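You operate a simulated robot arm through the tools that you are given. There is no shell and no other tool.

You are at the controls of a simulated robot arm. One attempt, no reset.

TASK
Wipe the juice stain off the tray and set the short lined glass of water on it.
Fine: the glass is filled to its line from the jug; pad and jug go back where they stood; the tray stays where it is. Set down upright: glass water jug, what you pick out. What is to be rubbed or washed off counts as gone when no trace of it is left.
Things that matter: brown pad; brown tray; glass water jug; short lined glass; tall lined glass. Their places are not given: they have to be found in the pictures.

It is judged by the outcome, as a careful person would: the job done as asked, and still so three seconds after it is handed in. It fails if anything else is knocked over, pushed out of place, dropped, spilled or broken.

THE ROBOT
A 6-joint arm with a two-finger gripper, fixed in place. Base frame: the origin is on the floor under the middle of its stand, x ahead of it, y to its left, z up; the work surface is at about z = 740. Readings come in mm, rad, newtons and seconds.
It reaches about 1572 mm from its shoulder. Its first joint turns from -2.897 to 2.897 rad. Payload 2.45 kg.
The TCP is the grasp point between the finger pads, 20 mm short of the fingertips. In the tool frame z runs along the fingers and y along their closing line. The gripper opens to 140 mm; its body begins 168 mm behind the TCP.
Orientation is told as [roll, pitch, yaw] about the base's x, y, z axes, in that order, counted from this pose: with the fingers straight down and closing along the base's y, the tool's x points along the base's -x, its y along +y and its z along -z.

THE INTERFACE
- The arm moves only by the tool move_arm. Its argument "series" is a list of rows, each an object (a shift or turn left out is 0, a gripper value left out holds the last) with "dp": the shift along the base's x, y, z in mm, a list of three; "angular": the turn, a rotation vector about the base's x, y, z in rad, a list of three. In form: [{"dp": [dx, dy, dz], "angular": [ax, ay, az]}, ...]. A call has 1 to 20 rows; each row is the pose to reach, as a shift and turn from the pose commanded when the call began. "grip" is the opening, from 0 (shut) to 1 (fully open), set as the call begins (left out, the last holds). A row lasts 0.2 s, in which the tool goes at most 50 mm and 0.15 rad; a call with a longer step from one row to the next is refused whole, and so is a gripper value outside its range. Where a pose cannot be reached the arm comes as near as it can. A force on the tool above 40 N (or 10 N above the force at the start of the call, whichever is more), or a blocked arm, ends the call early, and 0.2 s more pass. The fingers move at their own pace (about 45 mm/s each) and stop on an object; they squeeze with about 44 N. The grip force told is the motor's: it shows also when the fingers shut on nothing. Time passes only in rows, and 0.2 s behind the last, so rows that repeat a pose let the fingers close. It gives the time, the measured TCP pose, the force on the tool (base axes), the opening and the grip force at its end, in the units of the frame above (readings bear some noise), with the torque about the TCP (base axes, N m) and any sound that the robot's microphone picked up.
- Cameras (640 x 400 px; columns grow to the right, rows downward): "scene" is fixed at [399.1, 500.4, 1516]; the picture's right is [-0.63, -0.78, 0.00], its down [-0.57, 0.46, -0.68] and it looks along [0.53, -0.43, -0.73] (base axes); focal length 253 px, centre (320, 200). "wrist" rides on the gripper at [78, 11, -209] in the tool frame; the picture's right is [-0.14, 0.99, 0.00], its down [-0.92, -0.13, -0.37] and it looks along [-0.37, -0.05, 0.93] (tool axes); focal length 280 px, centre (320, 200).
- get_image(camera): a new picture of that camera. It takes no simulated time.
- measure_at(camera, pixels): for up to 12 pixels [column, row] of the newest picture of that camera ("zoom" is the newest enlarged one), the place [x, y, z] in the base frame of the surface seen there, good to about 2 mm. It takes no simulated time.
- close_up(camera, box): a new picture of the part [left, top, right, bottom] of that camera's present view, enlarged. It takes no simulated time.
- hand_in(): hands the job in; it is judged then, once.

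Unless the task says otherwise, let go and move clear before handing in.

The tools are called after "Emit:" as name(argument=value, ...) on one line, values as JSON. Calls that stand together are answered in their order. move_arm: Moves the arm, as the interface text tells. Its arguments: {"type":"object","properties":{"series":{"type":"array"},"grip":{"type":"number"}},"required":["series"]} The other tools are called the same way: get_image (camera) takes a picture; measure_at (camera, pixels) gives the place of the surface under pixels of a picture; close_up (camera, box) takes an enlarged picture of a part of a camera's view; hand_in () hands the job in.

At the start:

```text
time_s: 0.0
tcp_pos: [814.4, -65.0, 1219.3]
tool_rot: [0.001, -0.001, 0.001]
wrist_force: [1.0, 1.2, 0.9]
wrist_torque: [-0.02, 0.02, 0.03]
gripper_width: 140.1
grip_force: 0.1
```

scene: 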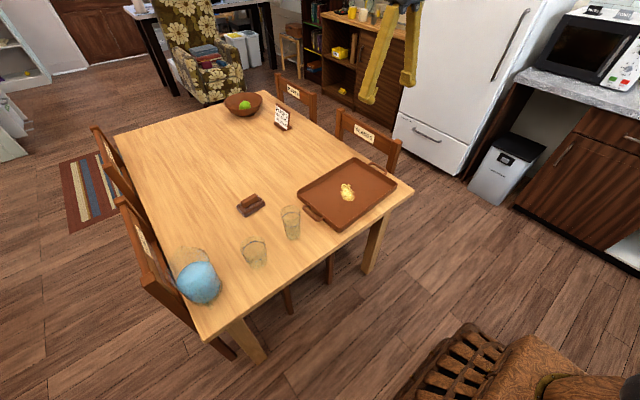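
wrist: 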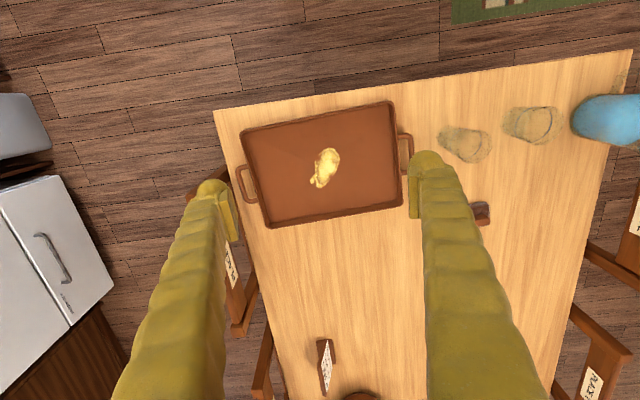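

The scene shows the tray with a yellow stain near (347,193), the brown pad near (250,203), two glasses near (291,222) and (254,252), and something blue/glassy near (195,275). I'll enlarge these.

Emit:
close_up(camera="scene", box=[150, 180, 310, 310])

Emit:
close_up(camera="wrist", box=[400, 60, 640, 240])

Emit:
close_up(camera="scene", box=[230, 140, 420, 250])

```text
3.08 times, centred on (230, 245) of scene
```

zoom: 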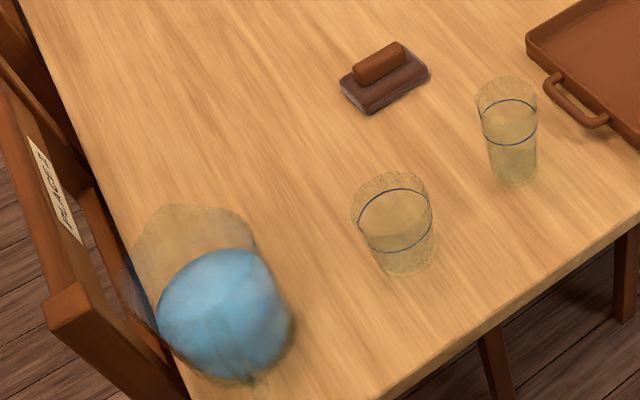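

```text
2.22 times, centred on (520, 150) of wrist
```

zoom: 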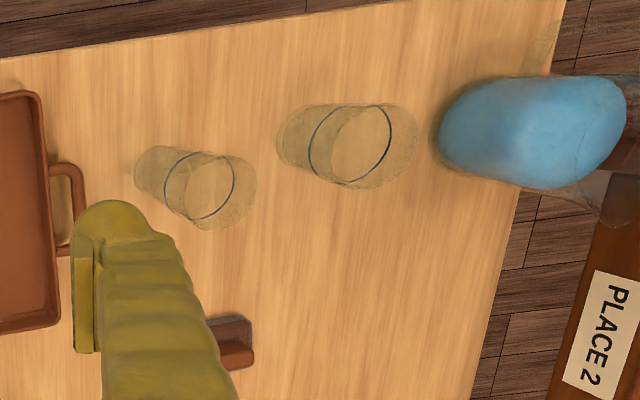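

```text
3.37 times, centred on (325, 195) of scene
```

zoom: 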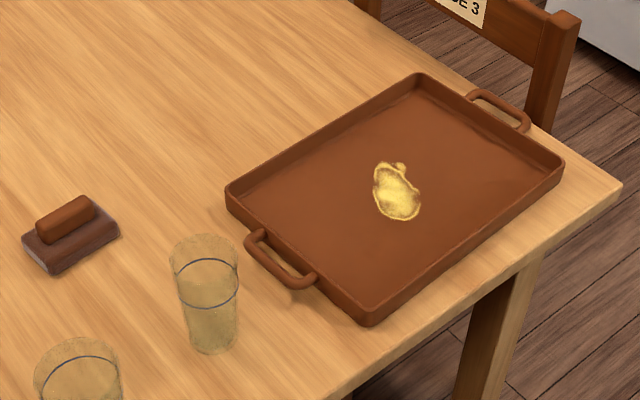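

The jug looks like a clear vessel with blue water near (195,275); the short wide glass near (254,252), the tall narrow one near (291,222). I'll measure key points in the scene image.

Emit:
measure_at(camera="scene", pixels=[[250, 203], [247, 199], [238, 208], [251, 215], [265, 204], [347, 193], [300, 192], [355, 158], [397, 184], [338, 232], [313, 214], [384, 165]])

Emit:
close_up(camera="scene", box=[160, 225, 240, 315])

```text
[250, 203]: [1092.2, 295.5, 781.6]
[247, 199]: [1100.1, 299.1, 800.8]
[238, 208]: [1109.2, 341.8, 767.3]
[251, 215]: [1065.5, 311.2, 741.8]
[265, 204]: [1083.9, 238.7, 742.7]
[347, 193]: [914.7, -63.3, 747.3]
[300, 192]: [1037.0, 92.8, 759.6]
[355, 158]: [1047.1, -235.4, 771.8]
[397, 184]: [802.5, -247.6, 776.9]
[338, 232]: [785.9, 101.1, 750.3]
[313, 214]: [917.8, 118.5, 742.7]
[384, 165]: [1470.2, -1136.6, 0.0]
```

```text
4.44 times, centred on (200, 270) of scene
```

zoom: 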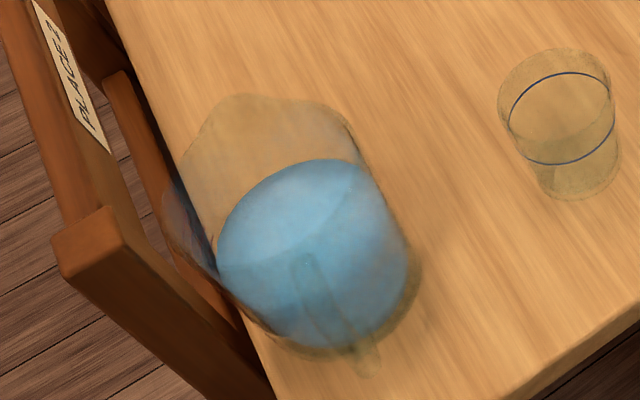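

The jug's handle seems to face the camera side around zoom (335,310). I'll measure points on the jug and the glasses.

Emit:
measure_at(camera="zoom", pixels=[[300, 260], [335, 310], [368, 372], [230, 100], [340, 120], [190, 180], [290, 200], [400, 280], [555, 75], [560, 160], [570, 195], [510, 140]])

Emit:
close_up(camera="scene", box=[230, 190, 310, 280])

```text
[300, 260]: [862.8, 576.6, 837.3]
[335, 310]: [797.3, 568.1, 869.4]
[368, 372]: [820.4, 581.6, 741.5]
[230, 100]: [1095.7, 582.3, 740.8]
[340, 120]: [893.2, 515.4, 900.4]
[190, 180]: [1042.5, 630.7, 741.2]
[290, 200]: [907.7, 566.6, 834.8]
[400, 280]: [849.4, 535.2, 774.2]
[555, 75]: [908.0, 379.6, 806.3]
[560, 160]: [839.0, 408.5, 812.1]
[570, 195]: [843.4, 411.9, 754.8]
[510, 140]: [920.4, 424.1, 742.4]
```

```text
4.44 times, centred on (270, 235) of scene
```

zoom: 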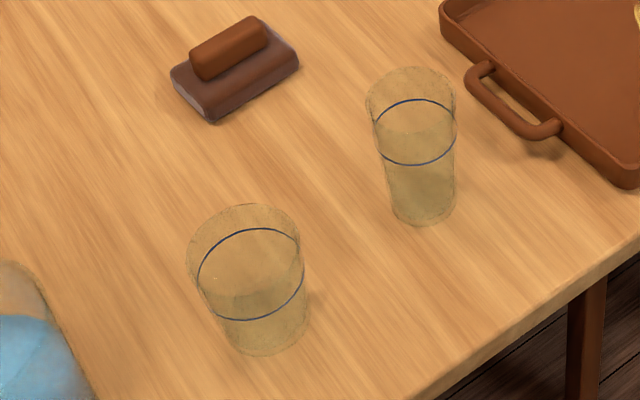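

Short glass sits around (874,395), jug around (895,565) with its handle apparently toward -x. I'll bring the wrist camera over the jug area, staying high, for a better look.

Emit:
move_arm(series=[{"dp": [-5, 45, 0]}, {"dp": [-10, 90, 0]}, {"dp": [-15, 135, 0]}, {"dp": [-20, 180, 0]}, {"dp": [-25, 225, 0]}, {"dp": [-30, 270, 0]}, {"dp": [-35, 315, 0]}, {"dp": [-40, 360, 0]}, {"dp": [-45, 405, 0]}, {"dp": [-50, 450, 0]}, {"dp": [-55, 495, 0]}, {"dp": [-60, 530, 0]}, {"dp": [-60, 530, 0]}])

Emit:
get_image(camera="wrist")

Emit:
get_image(camera="scene")

```text
time_s: 2.8
tcp_pos: [753.3, 463.3, 1222.0]
tool_rot: [0.001, 0.0, -0.002]
wrist_force: [-0.7, -0.8, 0.6]
wrist_torque: [0.02, -0.01, -0.03]
gripper_width: 140.0
grip_force: 0.0
```

```text
taken
```

wrist: 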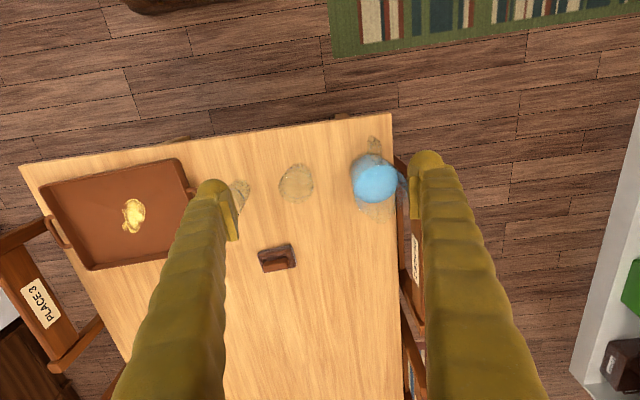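

```text
taken
```

scene: 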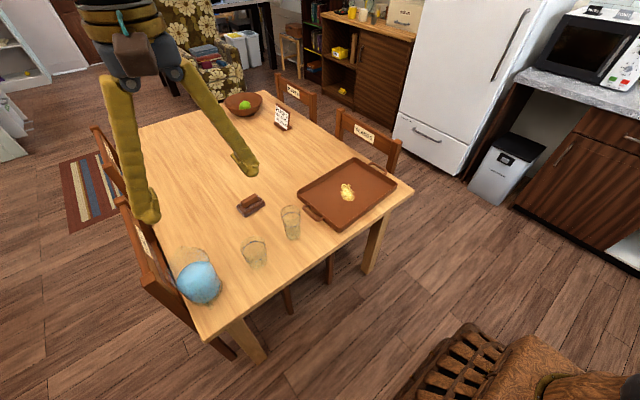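

The wrist picture shows the jug at about (375,182) with a protrusion toward the top (373,145). I'll enlarge that region.

Emit:
close_up(camera="wrist", box=[330, 120, 420, 230])

Emit:
close_up(camera="wrist", box=[220, 140, 330, 290])

```text
3.64 times, centred on (375, 175) of wrist
```

zoom: 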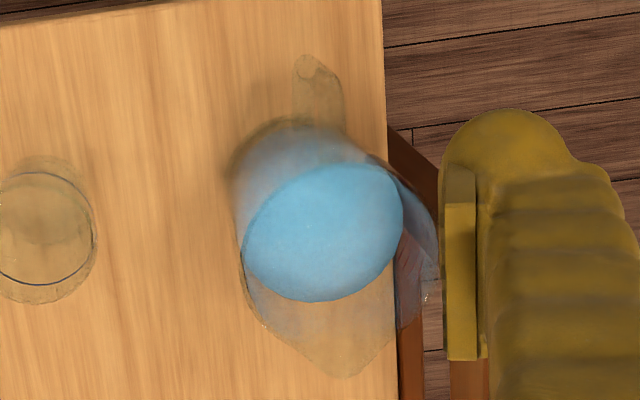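

```text
2.67 times, centred on (275, 215) of wrist
```

zoom: 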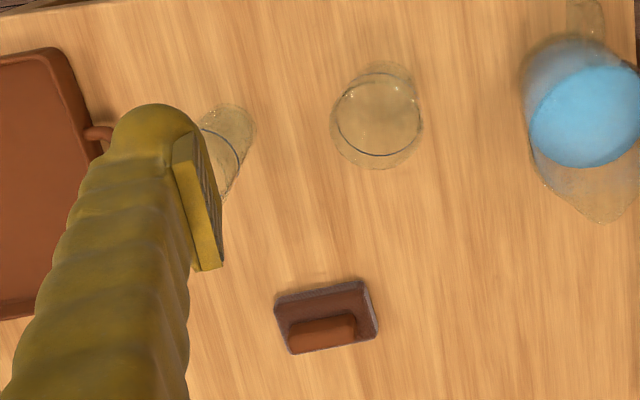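

The jug's handle points toward -x and its spout toward +x (zoom (345,375)). I'll measure it in this view.

Emit:
close_up(camera="wrist", box=[340, 130, 410, 230])

Emit:
measure_at(camera="wrist", pixels=[[373, 140], [375, 150], [375, 160], [375, 180], [355, 190], [398, 180], [375, 205], [378, 218], [360, 165], [390, 120], [397, 230], [370, 222]])

```text
4.00 times, centred on (375, 180) of wrist
```

zoom: 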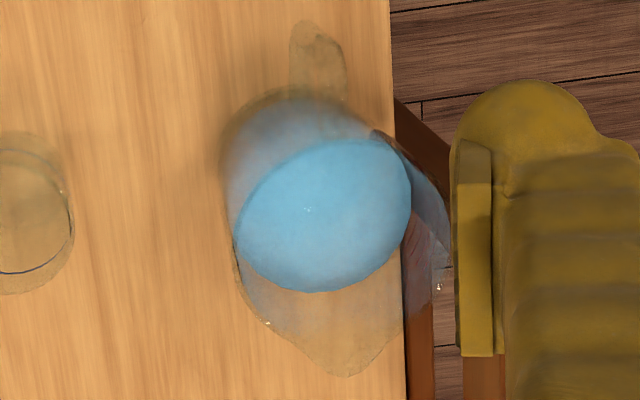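

```text
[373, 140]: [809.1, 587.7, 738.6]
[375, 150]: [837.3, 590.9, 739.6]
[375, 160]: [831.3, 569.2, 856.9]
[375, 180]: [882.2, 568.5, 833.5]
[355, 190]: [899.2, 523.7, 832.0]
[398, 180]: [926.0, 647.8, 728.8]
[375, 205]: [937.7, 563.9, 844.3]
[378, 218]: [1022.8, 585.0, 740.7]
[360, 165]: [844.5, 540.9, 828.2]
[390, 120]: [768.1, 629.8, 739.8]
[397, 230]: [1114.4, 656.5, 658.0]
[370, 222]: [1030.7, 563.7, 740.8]
```

The jug's water surface reads z≈833, the jug axis is near (893,572), and the handle faces -x. Next I'll move the wrist camera nearer over the pad and look at it and the glasses.

Emit:
move_arm(series=[{"dp": [26, -21, -20]}, {"dp": [52, -43, -40]}, {"dp": [78, -65, -60]}, {"dp": [104, -87, -80]}, {"dp": [130, -109, -100]}, {"dp": [156, -131, -120]}, {"dp": [182, -152, -140]}, {"dp": [207, -173, -160]}, {"dp": [207, -173, -160]}])

Emit:
get_image(camera="wrist")

```text
time_s: 4.8
tcp_pos: [962.6, 289.8, 1058.1]
tool_rot: [0.0, -0.001, -0.001]
wrist_force: [-0.2, 0.5, 0.0]
wrist_torque: [-0.01, 0.0, 0.01]
gripper_width: 140.0
grip_force: 0.1
```

```text
taken
```

wrist: 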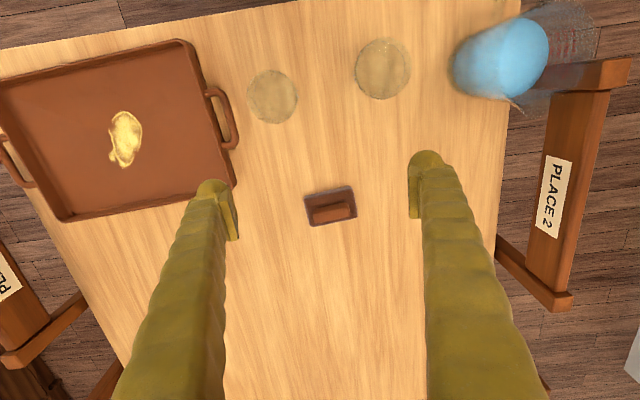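

The pad is at about (331,207) with its bar handle at (332,212). I'll zoom in on the pad and the glasses and measure them.

Emit:
close_up(camera="wrist", box=[290, 175, 370, 235])

Emit:
measure_at(camera="wrist", pixels=[[306, 194], [350, 187], [356, 221], [312, 226], [316, 209], [350, 204], [352, 216], [315, 221], [332, 211], [328, 196], [340, 193], [332, 216]])

```text
6.67 times, centred on (330, 205) of wrist
```

zoom: 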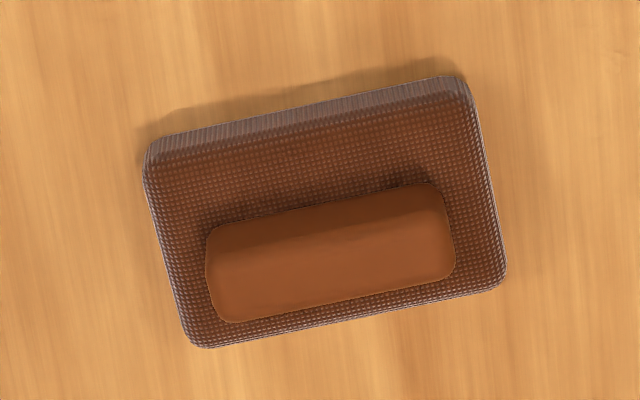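

```text
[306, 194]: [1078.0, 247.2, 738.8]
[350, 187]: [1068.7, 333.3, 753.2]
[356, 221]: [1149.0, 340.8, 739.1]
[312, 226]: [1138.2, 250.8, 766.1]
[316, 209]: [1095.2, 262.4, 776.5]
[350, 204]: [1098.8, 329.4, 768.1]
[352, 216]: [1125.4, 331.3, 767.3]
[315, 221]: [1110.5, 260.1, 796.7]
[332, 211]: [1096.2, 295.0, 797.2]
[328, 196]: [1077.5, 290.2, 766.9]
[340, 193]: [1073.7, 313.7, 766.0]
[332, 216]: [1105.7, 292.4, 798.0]
```

The pad base top reads z≈767 and the handle top z≈798. I'll measure the handle's outline in the enlarged view to get its centre and angle.

Emit:
measure_at(camera="zoom", pixels=[[225, 255], [225, 300], [435, 220], [435, 265], [330, 235], [330, 285], [210, 280], [452, 245], [330, 300], [155, 165], [465, 105], [200, 335]])

Emit:
close_up(camera="wrist", box=[230, 20, 430, 140])

```text
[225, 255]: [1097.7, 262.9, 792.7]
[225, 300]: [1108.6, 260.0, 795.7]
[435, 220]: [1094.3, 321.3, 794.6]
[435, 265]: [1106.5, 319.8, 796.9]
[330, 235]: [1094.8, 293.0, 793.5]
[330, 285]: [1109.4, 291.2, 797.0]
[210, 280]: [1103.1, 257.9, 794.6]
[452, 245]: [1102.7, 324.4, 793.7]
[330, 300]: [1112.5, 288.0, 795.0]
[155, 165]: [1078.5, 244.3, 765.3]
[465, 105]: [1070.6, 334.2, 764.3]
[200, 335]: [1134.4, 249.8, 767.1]
```

```text
3.20 times, centred on (330, 80) of wrist
```

zoom: 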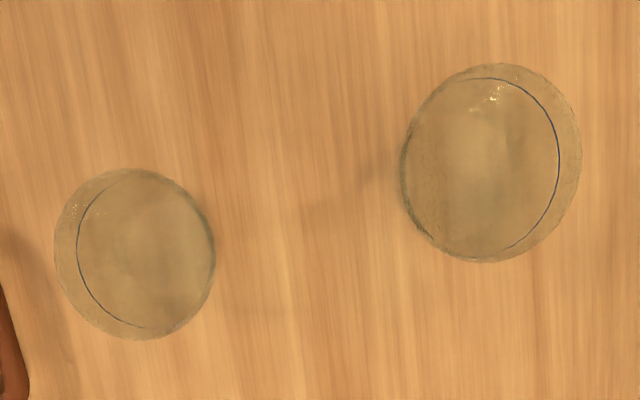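

The short glass is the right one in this zoom, its line visible at about (558,160); the tall glass is the left one. I'll measure points on both lines and rims, and on the tray and stain.

Emit:
measure_at(camera="zoom", pixels=[[559, 160], [545, 108], [547, 205], [500, 80], [520, 240], [460, 84], [579, 150], [405, 160], [490, 66], [484, 261], [480, 170], [78, 245]])

Emit:
measure_at(camera="wrist", pixels=[[125, 112], [141, 125], [138, 150], [124, 166], [110, 155], [114, 128], [125, 140], [185, 42], [230, 185], [65, 218], [60, 100], [160, 180]])

Emit:
close_up(camera="wrist", box=[0, 30, 250, 230])

```text
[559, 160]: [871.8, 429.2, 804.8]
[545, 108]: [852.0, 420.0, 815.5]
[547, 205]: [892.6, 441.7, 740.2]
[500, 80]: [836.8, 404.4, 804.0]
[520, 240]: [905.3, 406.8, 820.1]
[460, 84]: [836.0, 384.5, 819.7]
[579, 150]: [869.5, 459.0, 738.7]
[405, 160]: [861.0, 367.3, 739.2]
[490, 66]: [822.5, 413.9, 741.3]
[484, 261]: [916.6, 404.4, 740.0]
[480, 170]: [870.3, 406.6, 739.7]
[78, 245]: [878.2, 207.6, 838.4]
```

```text
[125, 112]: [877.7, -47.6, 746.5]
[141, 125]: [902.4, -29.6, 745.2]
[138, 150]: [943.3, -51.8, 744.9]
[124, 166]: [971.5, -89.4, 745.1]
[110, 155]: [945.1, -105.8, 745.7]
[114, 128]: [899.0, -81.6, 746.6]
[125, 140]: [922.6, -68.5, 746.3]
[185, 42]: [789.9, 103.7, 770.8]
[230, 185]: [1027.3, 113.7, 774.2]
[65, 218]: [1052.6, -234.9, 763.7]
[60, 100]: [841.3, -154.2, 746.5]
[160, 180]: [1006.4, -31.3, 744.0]
```

```text
2.00 times, centred on (125, 130) of wrist
```

zoom: 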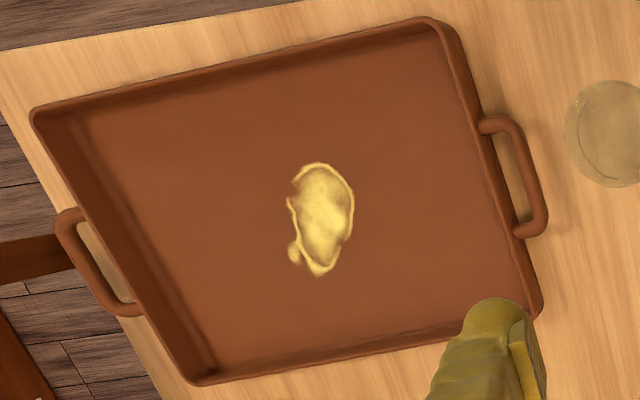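

Tray floor is z≈746, and the stain spans about x 877–971, y -106 to -30. I'll now turn the gripper by about -1.516 rad so the fingers close across the pad's handle, and go above the pad at (1103,291).

Emit:
move_arm(series=[{"dp": [14, 0, -12], "angular": [0, 0, -0.138]}, {"dp": [28, 0, -24], "angular": [0, 0, -0.276]}, {"dp": [42, 0, -36], "angular": [0, 0, -0.414]}, {"dp": [56, 0, -48], "angular": [0, 0, -0.552]}, {"dp": [70, 0, -60], "angular": [0, 0, -0.69]}, {"dp": [84, 0, -72], "angular": [0, 0, -0.828]}, {"dp": [98, 0, -84], "angular": [0, 0, -0.966]}, {"dp": [112, 0, -96], "angular": [0, 0, -1.104]}, {"dp": [126, 0, -108], "angular": [0, 0, -1.242]}, {"dp": [141, 0, -120], "angular": [0, 0, -1.38]}, {"dp": [141, 0, -130], "angular": [0, 0, -1.516]}, {"dp": [141, 0, -130], "angular": [0, 0, -1.516]}])

Emit:
get_image(camera="wrist")

Emit:
get_image(camera="scene")

```text
time_s: 7.4
tcp_pos: [1104.1, 292.5, 930.2]
tool_rot: [-0.001, 0.0, -1.517]
wrist_force: [1.5, -0.5, -1.3]
wrist_torque: [0.02, -0.02, 0.0]
gripper_width: 139.8
grip_force: 0.1
```

```text
taken
```

wrist: 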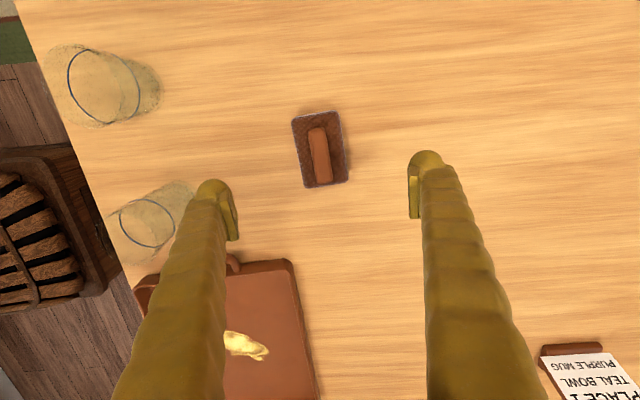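

```text
taken
```

scene: 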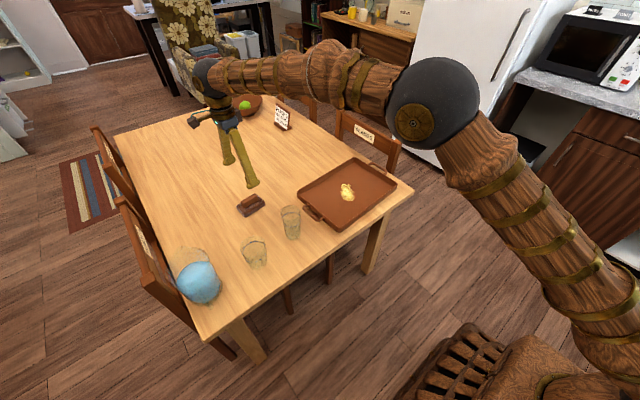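

The gripper is turned and above the pad, whose handle is at about (321,155) in the wrist picture. I'll measure it again to refine the centre before descending.

Emit:
close_up(camera="wrist", box=[280, 100, 360, 200])

Emit:
measure_at(camera="wrist", pixels=[[317, 131], [325, 180], [311, 157], [329, 154], [313, 134], [323, 132], [319, 181], [331, 178], [320, 155]])

```text
4.00 times, centred on (320, 150) of wrist
```

zoom: 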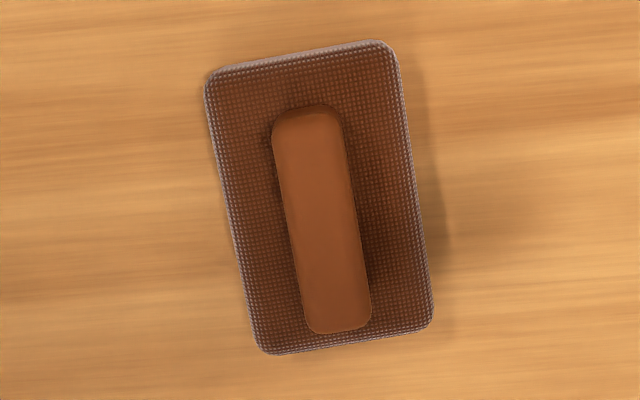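

```text
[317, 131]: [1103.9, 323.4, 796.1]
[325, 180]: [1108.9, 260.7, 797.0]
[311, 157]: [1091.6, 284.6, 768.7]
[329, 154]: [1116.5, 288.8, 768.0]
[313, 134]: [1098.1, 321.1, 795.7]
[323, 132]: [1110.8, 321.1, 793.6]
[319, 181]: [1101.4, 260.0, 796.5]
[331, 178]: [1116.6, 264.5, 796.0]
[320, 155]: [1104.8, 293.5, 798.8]
```

The handle centre is about (1105.5,292) and lies almost exactly under the TCP. I'll descend to z≈793 with the fingers part-open, then close.

Emit:
move_arm(series=[{"dp": [1, 0, -25], "angular": [0, 0, 0.017]}, {"dp": [1, 0, -50], "angular": [0, 0, 0.017]}, {"dp": [1, 0, -75], "angular": [0, 0, 0.017]}, {"dp": [1, 0, -95], "angular": [0, 0, 0.017]}, {"dp": [1, 0, -110], "angular": [0, 0, 0.017]}, {"dp": [1, 0, -122], "angular": [0, 0, 0.017]}, {"dp": [1, 0, -130], "angular": [0, 0, 0.017]}, {"dp": [1, 0, -136], "angular": [0, 0, 0.017]}, {"dp": [1, 0, -136], "angular": [0, 0, 0.017]}], grip=0.6)

Emit:
get_image(camera="wrist")

```text
time_s: 9.4
tcp_pos: [1105.4, 290.7, 794.6]
tool_rot: [0.0, 0.0, -1.499]
wrist_force: [0.5, 0.0, -0.4]
wrist_torque: [-0.02, -0.02, 0.03]
gripper_width: 84.1
grip_force: 0.0
```

```text
taken
```

wrist: 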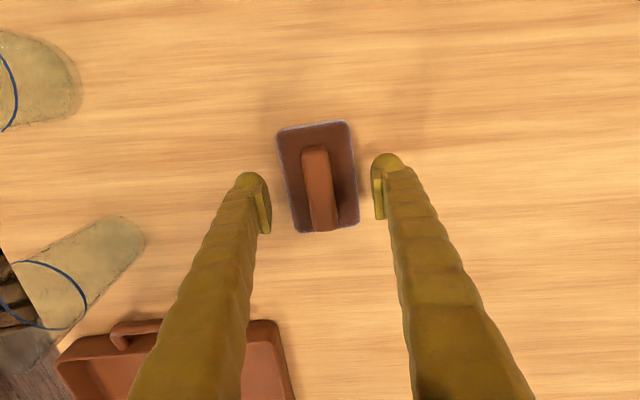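

The fingers straddle the handle evenly. I'll close on it now.

Emit:
move_arm(series=[{"dp": [0, 0, 0]}, {"dp": [0, 0, 0]}, {"dp": [0, 0, 0]}, {"dp": [0, 0, 0]}, {"dp": [0, 0, 0]}, {"dp": [0, 0, 0]}], grip=0)

Emit:
get_image(camera="wrist")

```text
time_s: 10.8
tcp_pos: [1104.7, 289.9, 794.7]
tool_rot: [-0.001, -0.001, -1.497]
wrist_force: [0.7, 1.4, 0.2]
wrist_torque: [0.03, -0.02, 0.03]
gripper_width: 20.4
grip_force: 44.4
```

```text
taken
```

wrist: 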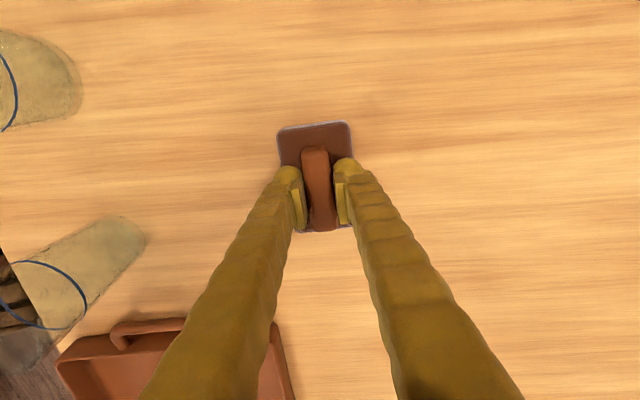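

The pad is held (20.4 mm, 44 N) and did not shift. I'll lift it and carry it over the stain near (922,-68), staying well above the tray rim.

Emit:
move_arm(series=[{"dp": [0, 0, 20]}, {"dp": [0, 0, 50]}, {"dp": [0, 0, 85]}, {"dp": [-15, -30, 100]}, {"dp": [-33, -65, 100]}, {"dp": [-52, -102, 100]}, {"dp": [-71, -139, 100]}, {"dp": [-90, -176, 100]}, {"dp": [-109, -214, 100]}, {"dp": [-128, -251, 100]}, {"dp": [-147, -288, 100]}, {"dp": [-166, -325, 100]}, {"dp": [-183, -359, 100]}, {"dp": [-183, -359, 80]}, {"dp": [-183, -359, 60]}, {"dp": [-183, -359, 60]}])

Emit:
get_image(camera="wrist")

Emit:
close_up(camera="scene", box=[220, 120, 420, 260])

```text
time_s: 14.2
tcp_pos: [920.4, -69.5, 853.1]
tool_rot: [-0.001, 0.0, -1.499]
wrist_force: [-0.1, 0.5, -0.8]
wrist_torque: [0.01, 0.02, 0.02]
gripper_width: 20.2
grip_force: 44.4
```

```text
taken
```

wrist: 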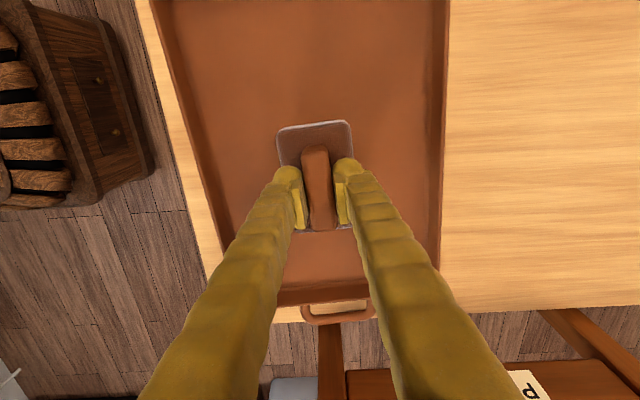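

```text
2.86 times, centred on (320, 190) of scene
```

zoom: 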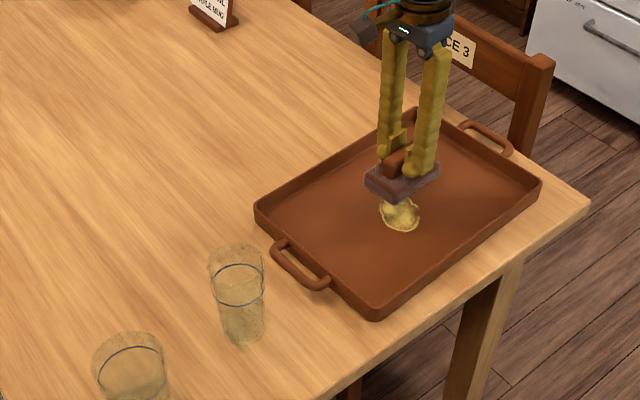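

The pad hovers over the stain. I'll lower it gently toward the tray floor, expecting contact at TCP z≈800.

Emit:
move_arm(series=[{"dp": [0, 0, -20]}, {"dp": [0, 0, -35]}, {"dp": [0, 0, -45]}, {"dp": [0, 0, -50]}, {"dp": [0, 0, -52]}, {"dp": [0, 0, -52]}])

```text
time_s: 15.6
tcp_pos: [919.9, -70.2, 801.8]
tool_rot: [-0.001, -0.001, -1.501]
wrist_force: [-0.1, -0.3, -0.8]
wrist_torque: [0.0, -0.01, 0.04]
gripper_width: 20.3
grip_force: 43.5
```

No contact yet at z≈802. I'll go down another couple of millimetres in small steps.

Emit:
move_arm(series=[{"dp": [0, 0, -1]}, {"dp": [0, 0, -2]}, {"dp": [0, 0, -3]}, {"dp": [0, 0, -3]}])

```text
time_s: 16.6
tcp_pos: [920.4, -68.6, 799.2]
tool_rot: [0.0, -0.001, -1.498]
wrist_force: [-0.3, -0.5, 0.6]
wrist_torque: [-0.01, -0.01, 0.0]
gripper_width: 20.5
grip_force: 44.0
```

Still no clear contact force. I'll lower another 2 mm.

Emit:
move_arm(series=[{"dp": [0, 0, -1]}, {"dp": [0, 0, -2]}, {"dp": [0, 0, -2]}])

Emit:
close_up(camera="scene", box=[300, 150, 400, 230])

```text
time_s: 17.4
tcp_pos: [921.0, -68.1, 799.6]
tool_rot: [0.001, -0.002, -1.5]
wrist_force: [-7.3, -1.9, 30.9]
wrist_torque: [0.01, 0.1, 0.06]
gripper_width: 20.4
grip_force: 44.0
```

```text
5.00 times, centred on (350, 190) of scene
```

zoom: 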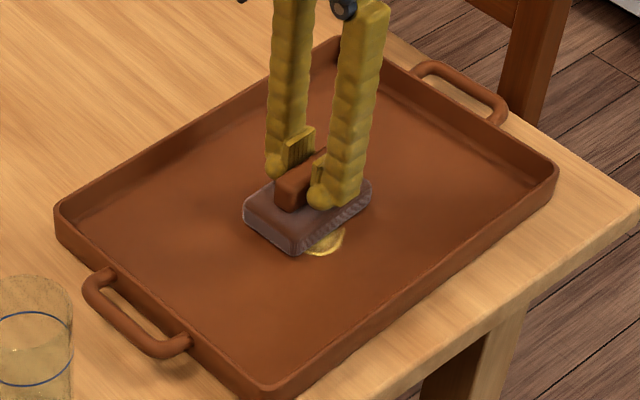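

Contact force is now about 31 N, which is more than I want. I'll ease up by 1.2 mm to roughly 10 N.

Emit:
move_arm(series=[{"dp": [0, 0, 1.2]}, {"dp": [0, 0, 1.2]}])

```text
time_s: 18.0
tcp_pos: [921.3, -68.5, 797.6]
tool_rot: [0.001, -0.001, -1.499]
wrist_force: [0.6, 2.4, 23.1]
wrist_torque: [0.05, -0.08, 0.02]
gripper_width: 20.0
grip_force: 44.2
```

Still 23 N; I'll ease up another 0.6 mm and check.

Emit:
move_arm(series=[{"dp": [0, 0, 0.6]}, {"dp": [0, 0, 0.6]}])

```text
time_s: 18.6
tcp_pos: [920.7, -70.0, 799.0]
tool_rot: [-0.001, -0.001, -1.499]
wrist_force: [-0.1, 2.9, 21.5]
wrist_torque: [0.0, -0.05, -0.03]
gripper_width: 20.1
grip_force: 44.0
```

Force fell only slightly to 21.5 N. I'll ease up another 0.6 mm.

Emit:
move_arm(series=[{"dp": [0, 0, 0.6]}, {"dp": [0, 0, 0.6]}])

```text
time_s: 19.2
tcp_pos: [921.9, -68.2, 797.3]
tool_rot: [-0.001, 0.0, -1.5]
wrist_force: [1.8, 0.0, 13.7]
wrist_torque: [-0.03, -0.01, -0.02]
gripper_width: 20.2
grip_force: 44.2
```

About 14 N now, a suitable wiping pressure. I'll make a first gentle stroke along x and check that the tray stays.

Emit:
move_arm(series=[{"dp": [-10, 0, 0]}, {"dp": [-20, 0, 0]}, {"dp": [-30, 0, 0]}, {"dp": [-40, 0, 0]}, {"dp": [-48, 0, 0]}, {"dp": [-40, 0, 0]}, {"dp": [-25, 0, 0]}, {"dp": [-10, 0, 0]}, {"dp": [5, 0, 0]}, {"dp": [20, 0, 0]}, {"dp": [35, 0, 0]}, {"dp": [48, 0, 0]}, {"dp": [35, 0, 0]}, {"dp": [20, 0, 0]}, {"dp": [0, 0, 0]}])

Emit:
close_up(camera="scene", box=[300, 150, 400, 230])

```text
time_s: 22.4
tcp_pos: [920.3, -67.8, 799.5]
tool_rot: [-0.001, 0.0, -1.499]
wrist_force: [0.2, -1.0, -0.7]
wrist_torque: [0.01, 0.03, 0.01]
gripper_width: 20.4
grip_force: 43.8
```

```text
5.00 times, centred on (350, 190) of scene
```

zoom: 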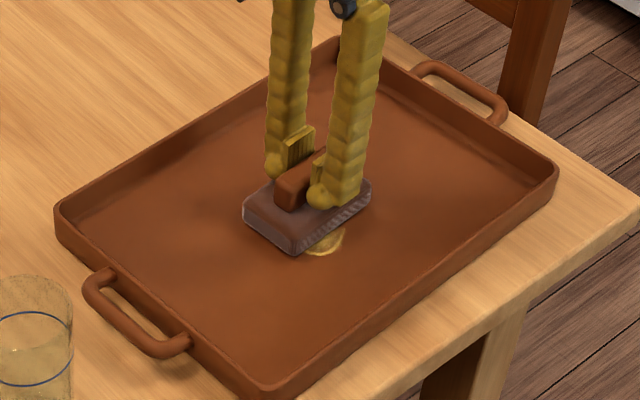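

The tray has not moved, and the stain looks fainter near zoom (325,240), but force has dropped to about zero. I'll press 1.2 mm deeper and stroke again.

Emit:
move_arm(series=[{"dp": [0, 0, -1.2]}, {"dp": [-12, 0, -1.2]}, {"dp": [-24, 0, -1.2]}, {"dp": [-36, 0, -1.2]}, {"dp": [-48, 0, -1.2]}, {"dp": [-54, 0, -1.2]}, {"dp": [-40, 0, -1.2]}, {"dp": [-25, 0, -1.2]}, {"dp": [-10, 0, -1.2]}, {"dp": [5, 0, -1.2]}, {"dp": [20, 0, -1.2]}, {"dp": [35, 0, -1.2]}, {"dp": [50, 0, -1.2]}])

Emit:
close_up(camera="scene", box=[300, 150, 400, 230])

Emit:
get_image(camera="wrist")

```text
time_s: 25.2
tcp_pos: [971.4, -68.5, 798.6]
tool_rot: [-0.003, 0.0, -1.499]
wrist_force: [-4.8, -0.7, 9.7]
wrist_torque: [-0.06, 0.02, -0.03]
gripper_width: 20.5
grip_force: 44.3
```

```text
5.00 times, centred on (350, 190) of scene
```

zoom: 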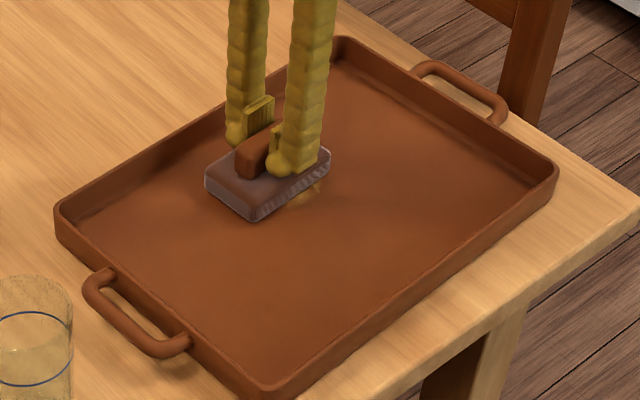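

```text
taken
```

wrist: 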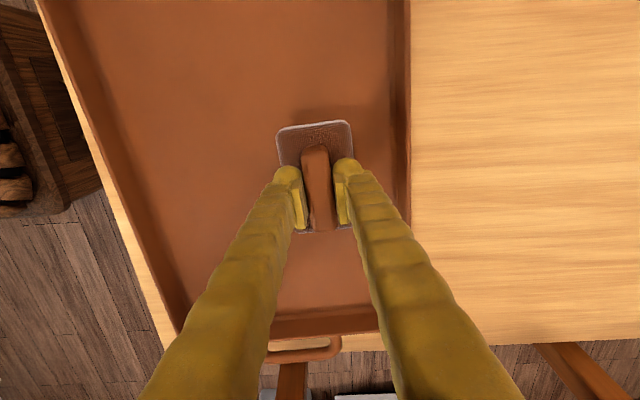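

Contact is about 10 N with some yellow left near zoom (305,195); the tray is still in place. I'll make several more strokes, including sideways offsets.

Emit:
move_arm(series=[{"dp": [-14, 0, 0]}, {"dp": [-28, 0, 0]}, {"dp": [-42, 0, 0]}, {"dp": [-56, 0, 0]}, {"dp": [-70, 0, 0]}, {"dp": [-84, 0, 0]}, {"dp": [-98, 0, 0]}, {"dp": [-104, -10, 0]}, {"dp": [-98, -20, 0]}, {"dp": [-84, -20, 0]}, {"dp": [-70, -20, 0]}, {"dp": [-56, -20, 0]}, {"dp": [-42, -20, 0]}, {"dp": [-28, -20, 0]}, {"dp": [-14, -20, 0]}, {"dp": [0, -15, 0]}, {"dp": [0, 0, 0]}, {"dp": [0, 15, 0]}])

Emit:
move_arm(series=[{"dp": [-14, 0, 0]}, {"dp": [-28, 0, 0]}, {"dp": [-42, 0, 0]}, {"dp": [-56, 0, 0]}, {"dp": [-70, 0, 0]}, {"dp": [-84, 0, 0]}, {"dp": [-98, 0, 0]}, {"dp": [-104, -8, 0]}, {"dp": [-98, -18, 0]}, {"dp": [-84, -18, 0]}, {"dp": [-70, -18, 0]}, {"dp": [-56, -18, 0]}, {"dp": [-42, -18, 0]}, {"dp": [-28, -18, 0]}, {"dp": [-14, -18, 0]}, {"dp": [0, -18, 0]}])

Emit:
close_up(camera="scene", box=[300, 150, 400, 230])

```text
time_s: 27.9
tcp_pos: [920.8, -88.3, 798.1]
tool_rot: [0.0, -0.003, -1.498]
wrist_force: [0.2, 1.3, 9.3]
wrist_torque: [0.03, -0.11, 0.03]
gripper_width: 20.2
grip_force: 44.7
stopped in row 13: the force on the tool passed its limit at 40 N (the readings are from after the stop); the commanded pose is now the measured one
```

```text
time_s: 31.3
tcp_pos: [919.1, -107.9, 798.1]
tool_rot: [0.001, -0.003, -1.499]
wrist_force: [-10.9, 0.3, 29.0]
wrist_torque: [-0.01, 0.12, 0.0]
gripper_width: 20.4
grip_force: 44.3
```

```text
5.00 times, centred on (350, 190) of scene
```

zoom: 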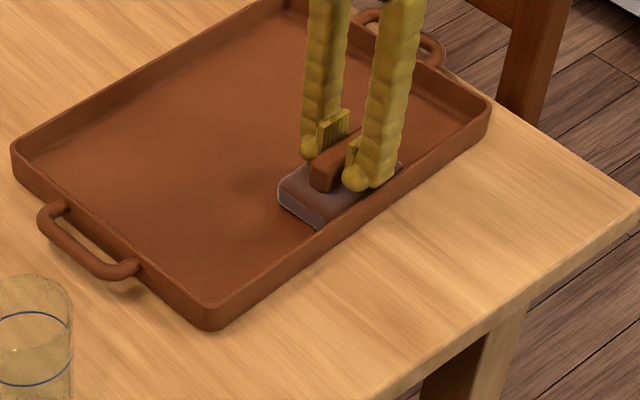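

My second stroke call ran from the wrong start because the first one had stopped early, so the pad caught the tray and dragged it: the tray corner has moved from zoom (265,395) to (215,325). That was my error from sending dependent moves together. I'll lift the pad straight up, then assess how far the tray moved so that I can push it back.

Emit:
move_arm(series=[{"dp": [0, 0, 3]}, {"dp": [0, 0, 15]}, {"dp": [0, 0, 40]}, {"dp": [0, 0, 80]}, {"dp": [0, 0, 120]}, {"dp": [0, 0, 120]}])

Emit:
get_image(camera="scene")

Emit:
get_image(camera="wrist")

```text
time_s: 32.7
tcp_pos: [920.1, -107.5, 919.1]
tool_rot: [0.001, -0.002, -1.498]
wrist_force: [-0.1, 0.6, -1.0]
wrist_torque: [0.0, -0.03, -0.01]
gripper_width: 20.5
grip_force: 43.8
```

```text
taken
```

scene: 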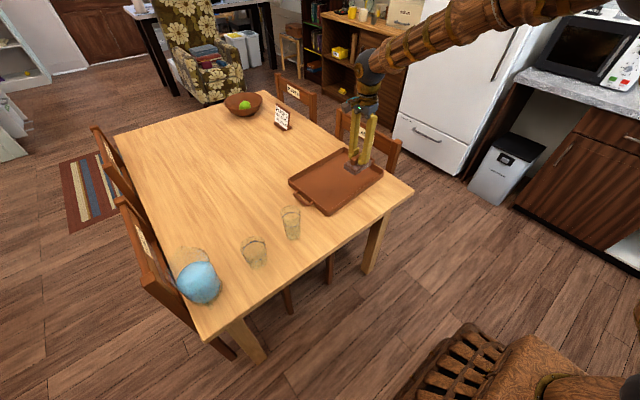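

```text
taken
```

wrist: 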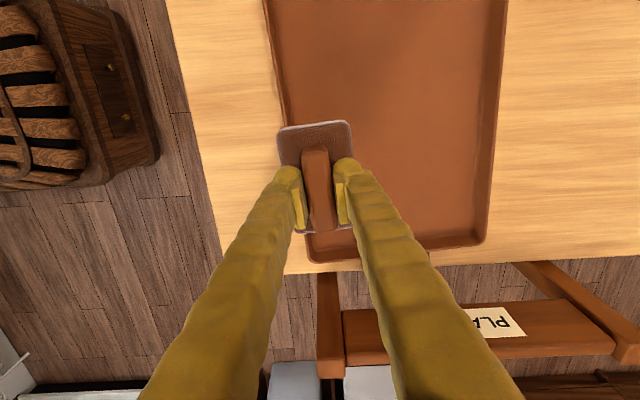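

The tray is shifted and slightly turned; the stain appears gone but I need a clear view. I'll raise the pad and back toward +y so the wrist camera sees the whole tray.

Emit:
move_arm(series=[{"dp": [0, 15, 30]}, {"dp": [0, 35, 65]}, {"dp": [5, 55, 100]}, {"dp": [10, 75, 135]}, {"dp": [15, 100, 170]}, {"dp": [20, 125, 200]}, {"dp": [25, 150, 220]}, {"dp": [25, 150, 220]}])

Emit:
get_image(camera="wrist")

Emit:
get_image(camera="scene")

Emit:
close_up(camera="scene", box=[230, 140, 420, 250])

```text
time_s: 34.5
tcp_pos: [944.3, 42.5, 1137.2]
tool_rot: [-0.002, -0.001, -1.497]
wrist_force: [0.4, 0.0, -0.3]
wrist_torque: [-0.02, -0.02, 0.01]
gripper_width: 20.3
grip_force: 44.2
```

```text
taken
```

wrist: 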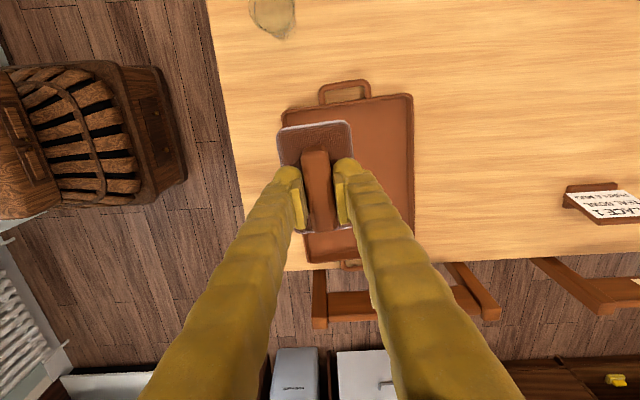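

```text
taken
```

scene: 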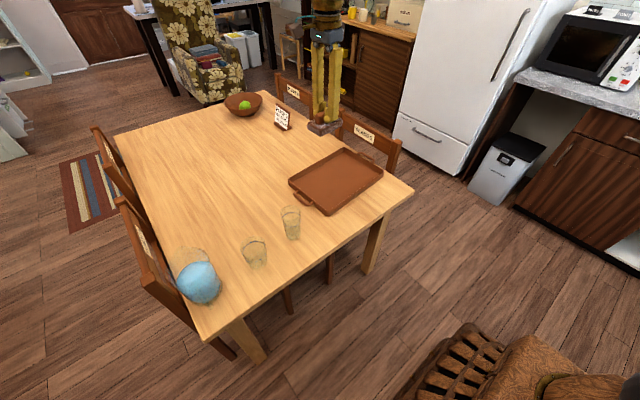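

```text
3.37 times, centred on (325, 195) of scene
```

zoom: 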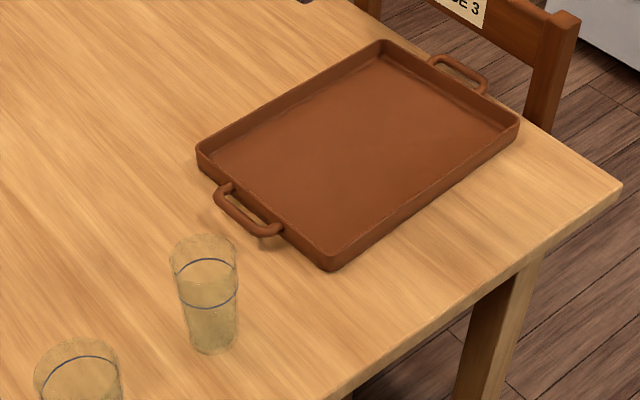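

The tray floor looks clean now, and the tray has shifted by roughly +85 mm in x. I'll take the same 5× view as before the slip (box 300–400,150–230) to compare corners, and check for any trace of stain.

Emit:
close_up(camera="scene", box=[280, 140, 400, 230])

Emit:
close_up(camera="scene", box=[300, 150, 400, 230])

```text
4.44 times, centred on (340, 185) of scene
```

zoom: 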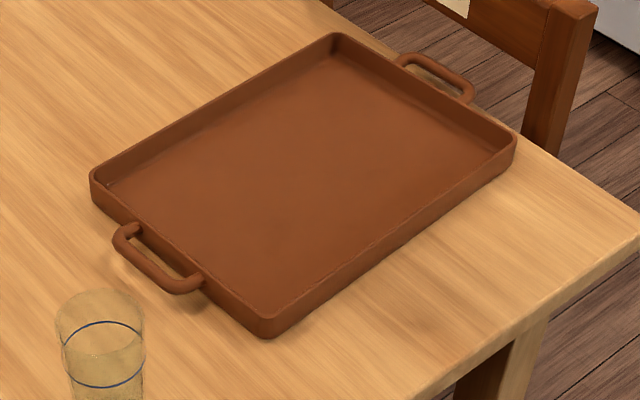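

```text
5.00 times, centred on (350, 190) of scene
```

zoom: 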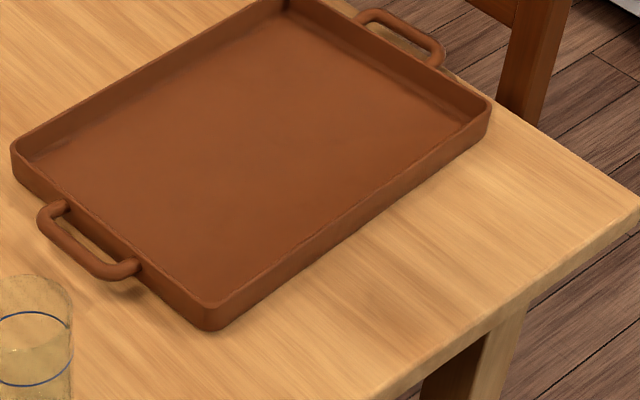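

The same view confirms the tray moved by about (+88, -16) mm with about 0.01 rad of turn, and no stain is visible. I'll use the pad's flat side to push the tray back by its inner walls: first go over the tray at about (1000,-77).

Emit:
move_arm(series=[{"dp": [8, -15, -35], "angular": [0, 0, -0.01]}, {"dp": [16, -30, -70], "angular": [0, 0, -0.01]}, {"dp": [24, -48, -105], "angular": [0, 0, -0.01]}, {"dp": [32, -66, -140], "angular": [0, 0, -0.01]}, {"dp": [40, -84, -175], "angular": [0, 0, -0.01]}, {"dp": [48, -102, -210], "angular": [0, 0, -0.01]}, {"dp": [55, -120, -245], "angular": [0, 0, -0.01]}, {"dp": [55, -120, -265], "angular": [0, 0, -0.01]}, {"dp": [55, -120, -265], "angular": [0, 0, -0.01]}])

Emit:
get_image(camera="wrist")

Emit:
close_up(camera="scene", box=[280, 140, 400, 230])

```text
time_s: 36.5
tcp_pos: [1001.4, -76.6, 871.8]
tool_rot: [-0.001, -0.001, -1.509]
wrist_force: [-0.3, 0.2, -0.7]
wrist_torque: [0.02, 0.02, 0.0]
gripper_width: 20.3
grip_force: 43.6
```

```text
taken
```

wrist: 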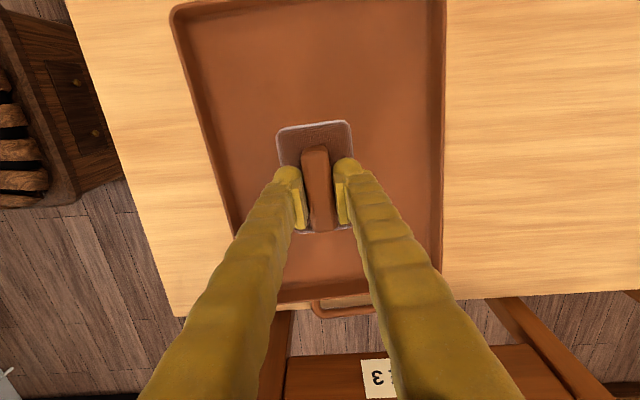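

```text
4.44 times, centred on (340, 185) of scene
```

zoom: 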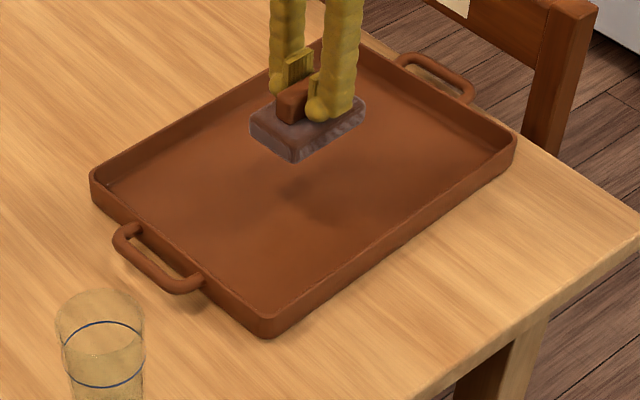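

The floor under the wrist view is clean. I'll lower the pad to just above the tray floor and move toward the near wall.

Emit:
move_arm(series=[{"dp": [0, 0, -20]}, {"dp": [0, 0, -40]}, {"dp": [0, 0, -55]}, {"dp": [0, 0, -64]}, {"dp": [0, 0, -67]}, {"dp": [-15, 0, -67]}, {"dp": [-30, 0, -67]}, {"dp": [-45, 0, -67]}, {"dp": [-60, 0, -67]}, {"dp": [-60, 0, -67]}])

Emit:
close_up(camera="scene", box=[280, 140, 400, 230])

Emit:
get_image(camera="wrist")

```text
time_s: 38.7
tcp_pos: [941.0, -76.1, 806.5]
tool_rot: [0.0, -0.002, -1.511]
wrist_force: [0.3, 0.3, -0.5]
wrist_torque: [-0.03, -0.01, 0.02]
gripper_width: 20.3
grip_force: 44.0
```

```text
4.44 times, centred on (340, 185) of scene
```

zoom: 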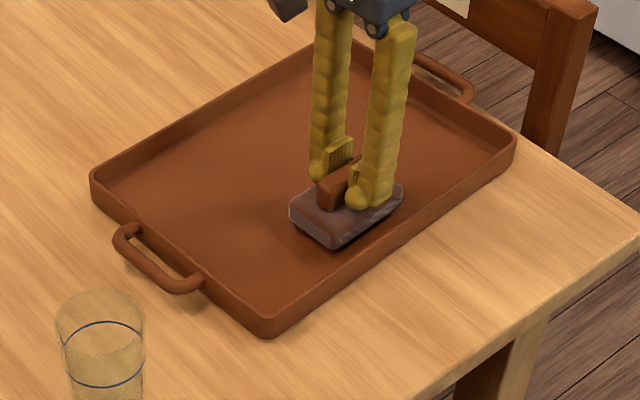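

```text
taken
```

wrist: 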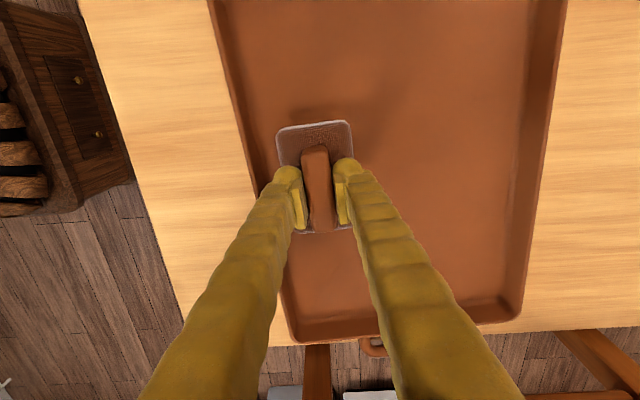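

The pad hovers just inside the near wall without force. I'll creep toward -x to make contact and start pushing.

Emit:
move_arm(series=[{"dp": [-4, 0, 0]}, {"dp": [-8, 0, 0]}, {"dp": [-12, 0, 0]}, {"dp": [-16, 0, 0]}, {"dp": [-20, 0, 0]}, {"dp": [-24, 0, 0]}, {"dp": [-28, 0, 0]}, {"dp": [-32, 0, 0]}, {"dp": [-36, 0, 0]}, {"dp": [-40, 0, 0]}])

Emit:
close_up(camera="scene", box=[230, 140, 420, 250])

```text
time_s: 40.9
tcp_pos: [900.3, -78.1, 806.0]
tool_rot: [0.0, -0.002, -1.509]
wrist_force: [1.4, -0.4, -1.0]
wrist_torque: [-0.01, -0.04, -0.03]
gripper_width: 20.2
grip_force: 44.0
```

```text
3.37 times, centred on (325, 195) of scene
```

zoom: 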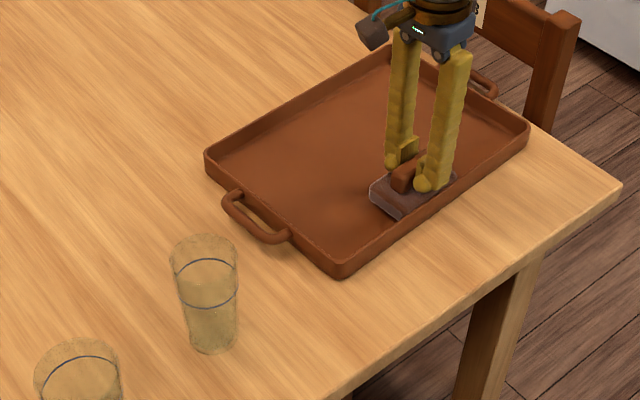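

The tray follows the pad (left corner now at zoom (205,152), target (226,190)), with negligible force. About 73 mm of -x push remains; I'll push 56 mm more and check.

Emit:
move_arm(series=[{"dp": [-4, 0, 0]}, {"dp": [-8, 0, 0]}, {"dp": [-12, 0, 0]}, {"dp": [-16, 0, 0]}, {"dp": [-20, 0, 0]}, {"dp": [-24, 0, 0]}, {"dp": [-28, 0, 0]}, {"dp": [-32, 0, 0]}, {"dp": [-36, 0, 0]}, {"dp": [-40, 0, 0]}, {"dp": [-44, 0, 0]}, {"dp": [-48, 0, 0]}, {"dp": [-52, 0, 0]}, {"dp": [-56, 0, 0]}])

Emit:
close_up(camera="scene", box=[230, 140, 420, 250])

```text
time_s: 43.9
tcp_pos: [843.0, -76.4, 805.9]
tool_rot: [-0.001, -0.003, -1.51]
wrist_force: [1.2, -0.9, 0.5]
wrist_torque: [-0.01, 0.01, 0.01]
gripper_width: 20.3
grip_force: 43.7
```

```text
3.37 times, centred on (325, 195) of scene
```

zoom: 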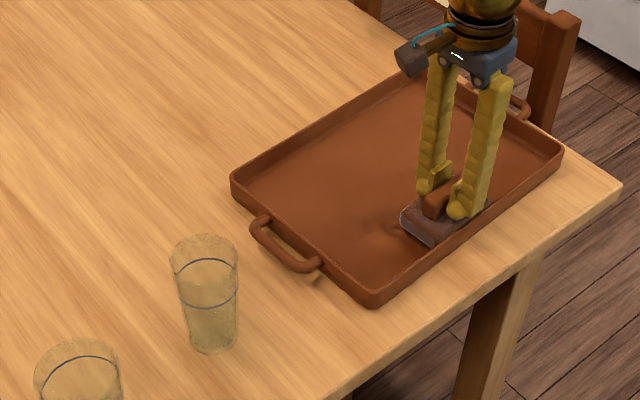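

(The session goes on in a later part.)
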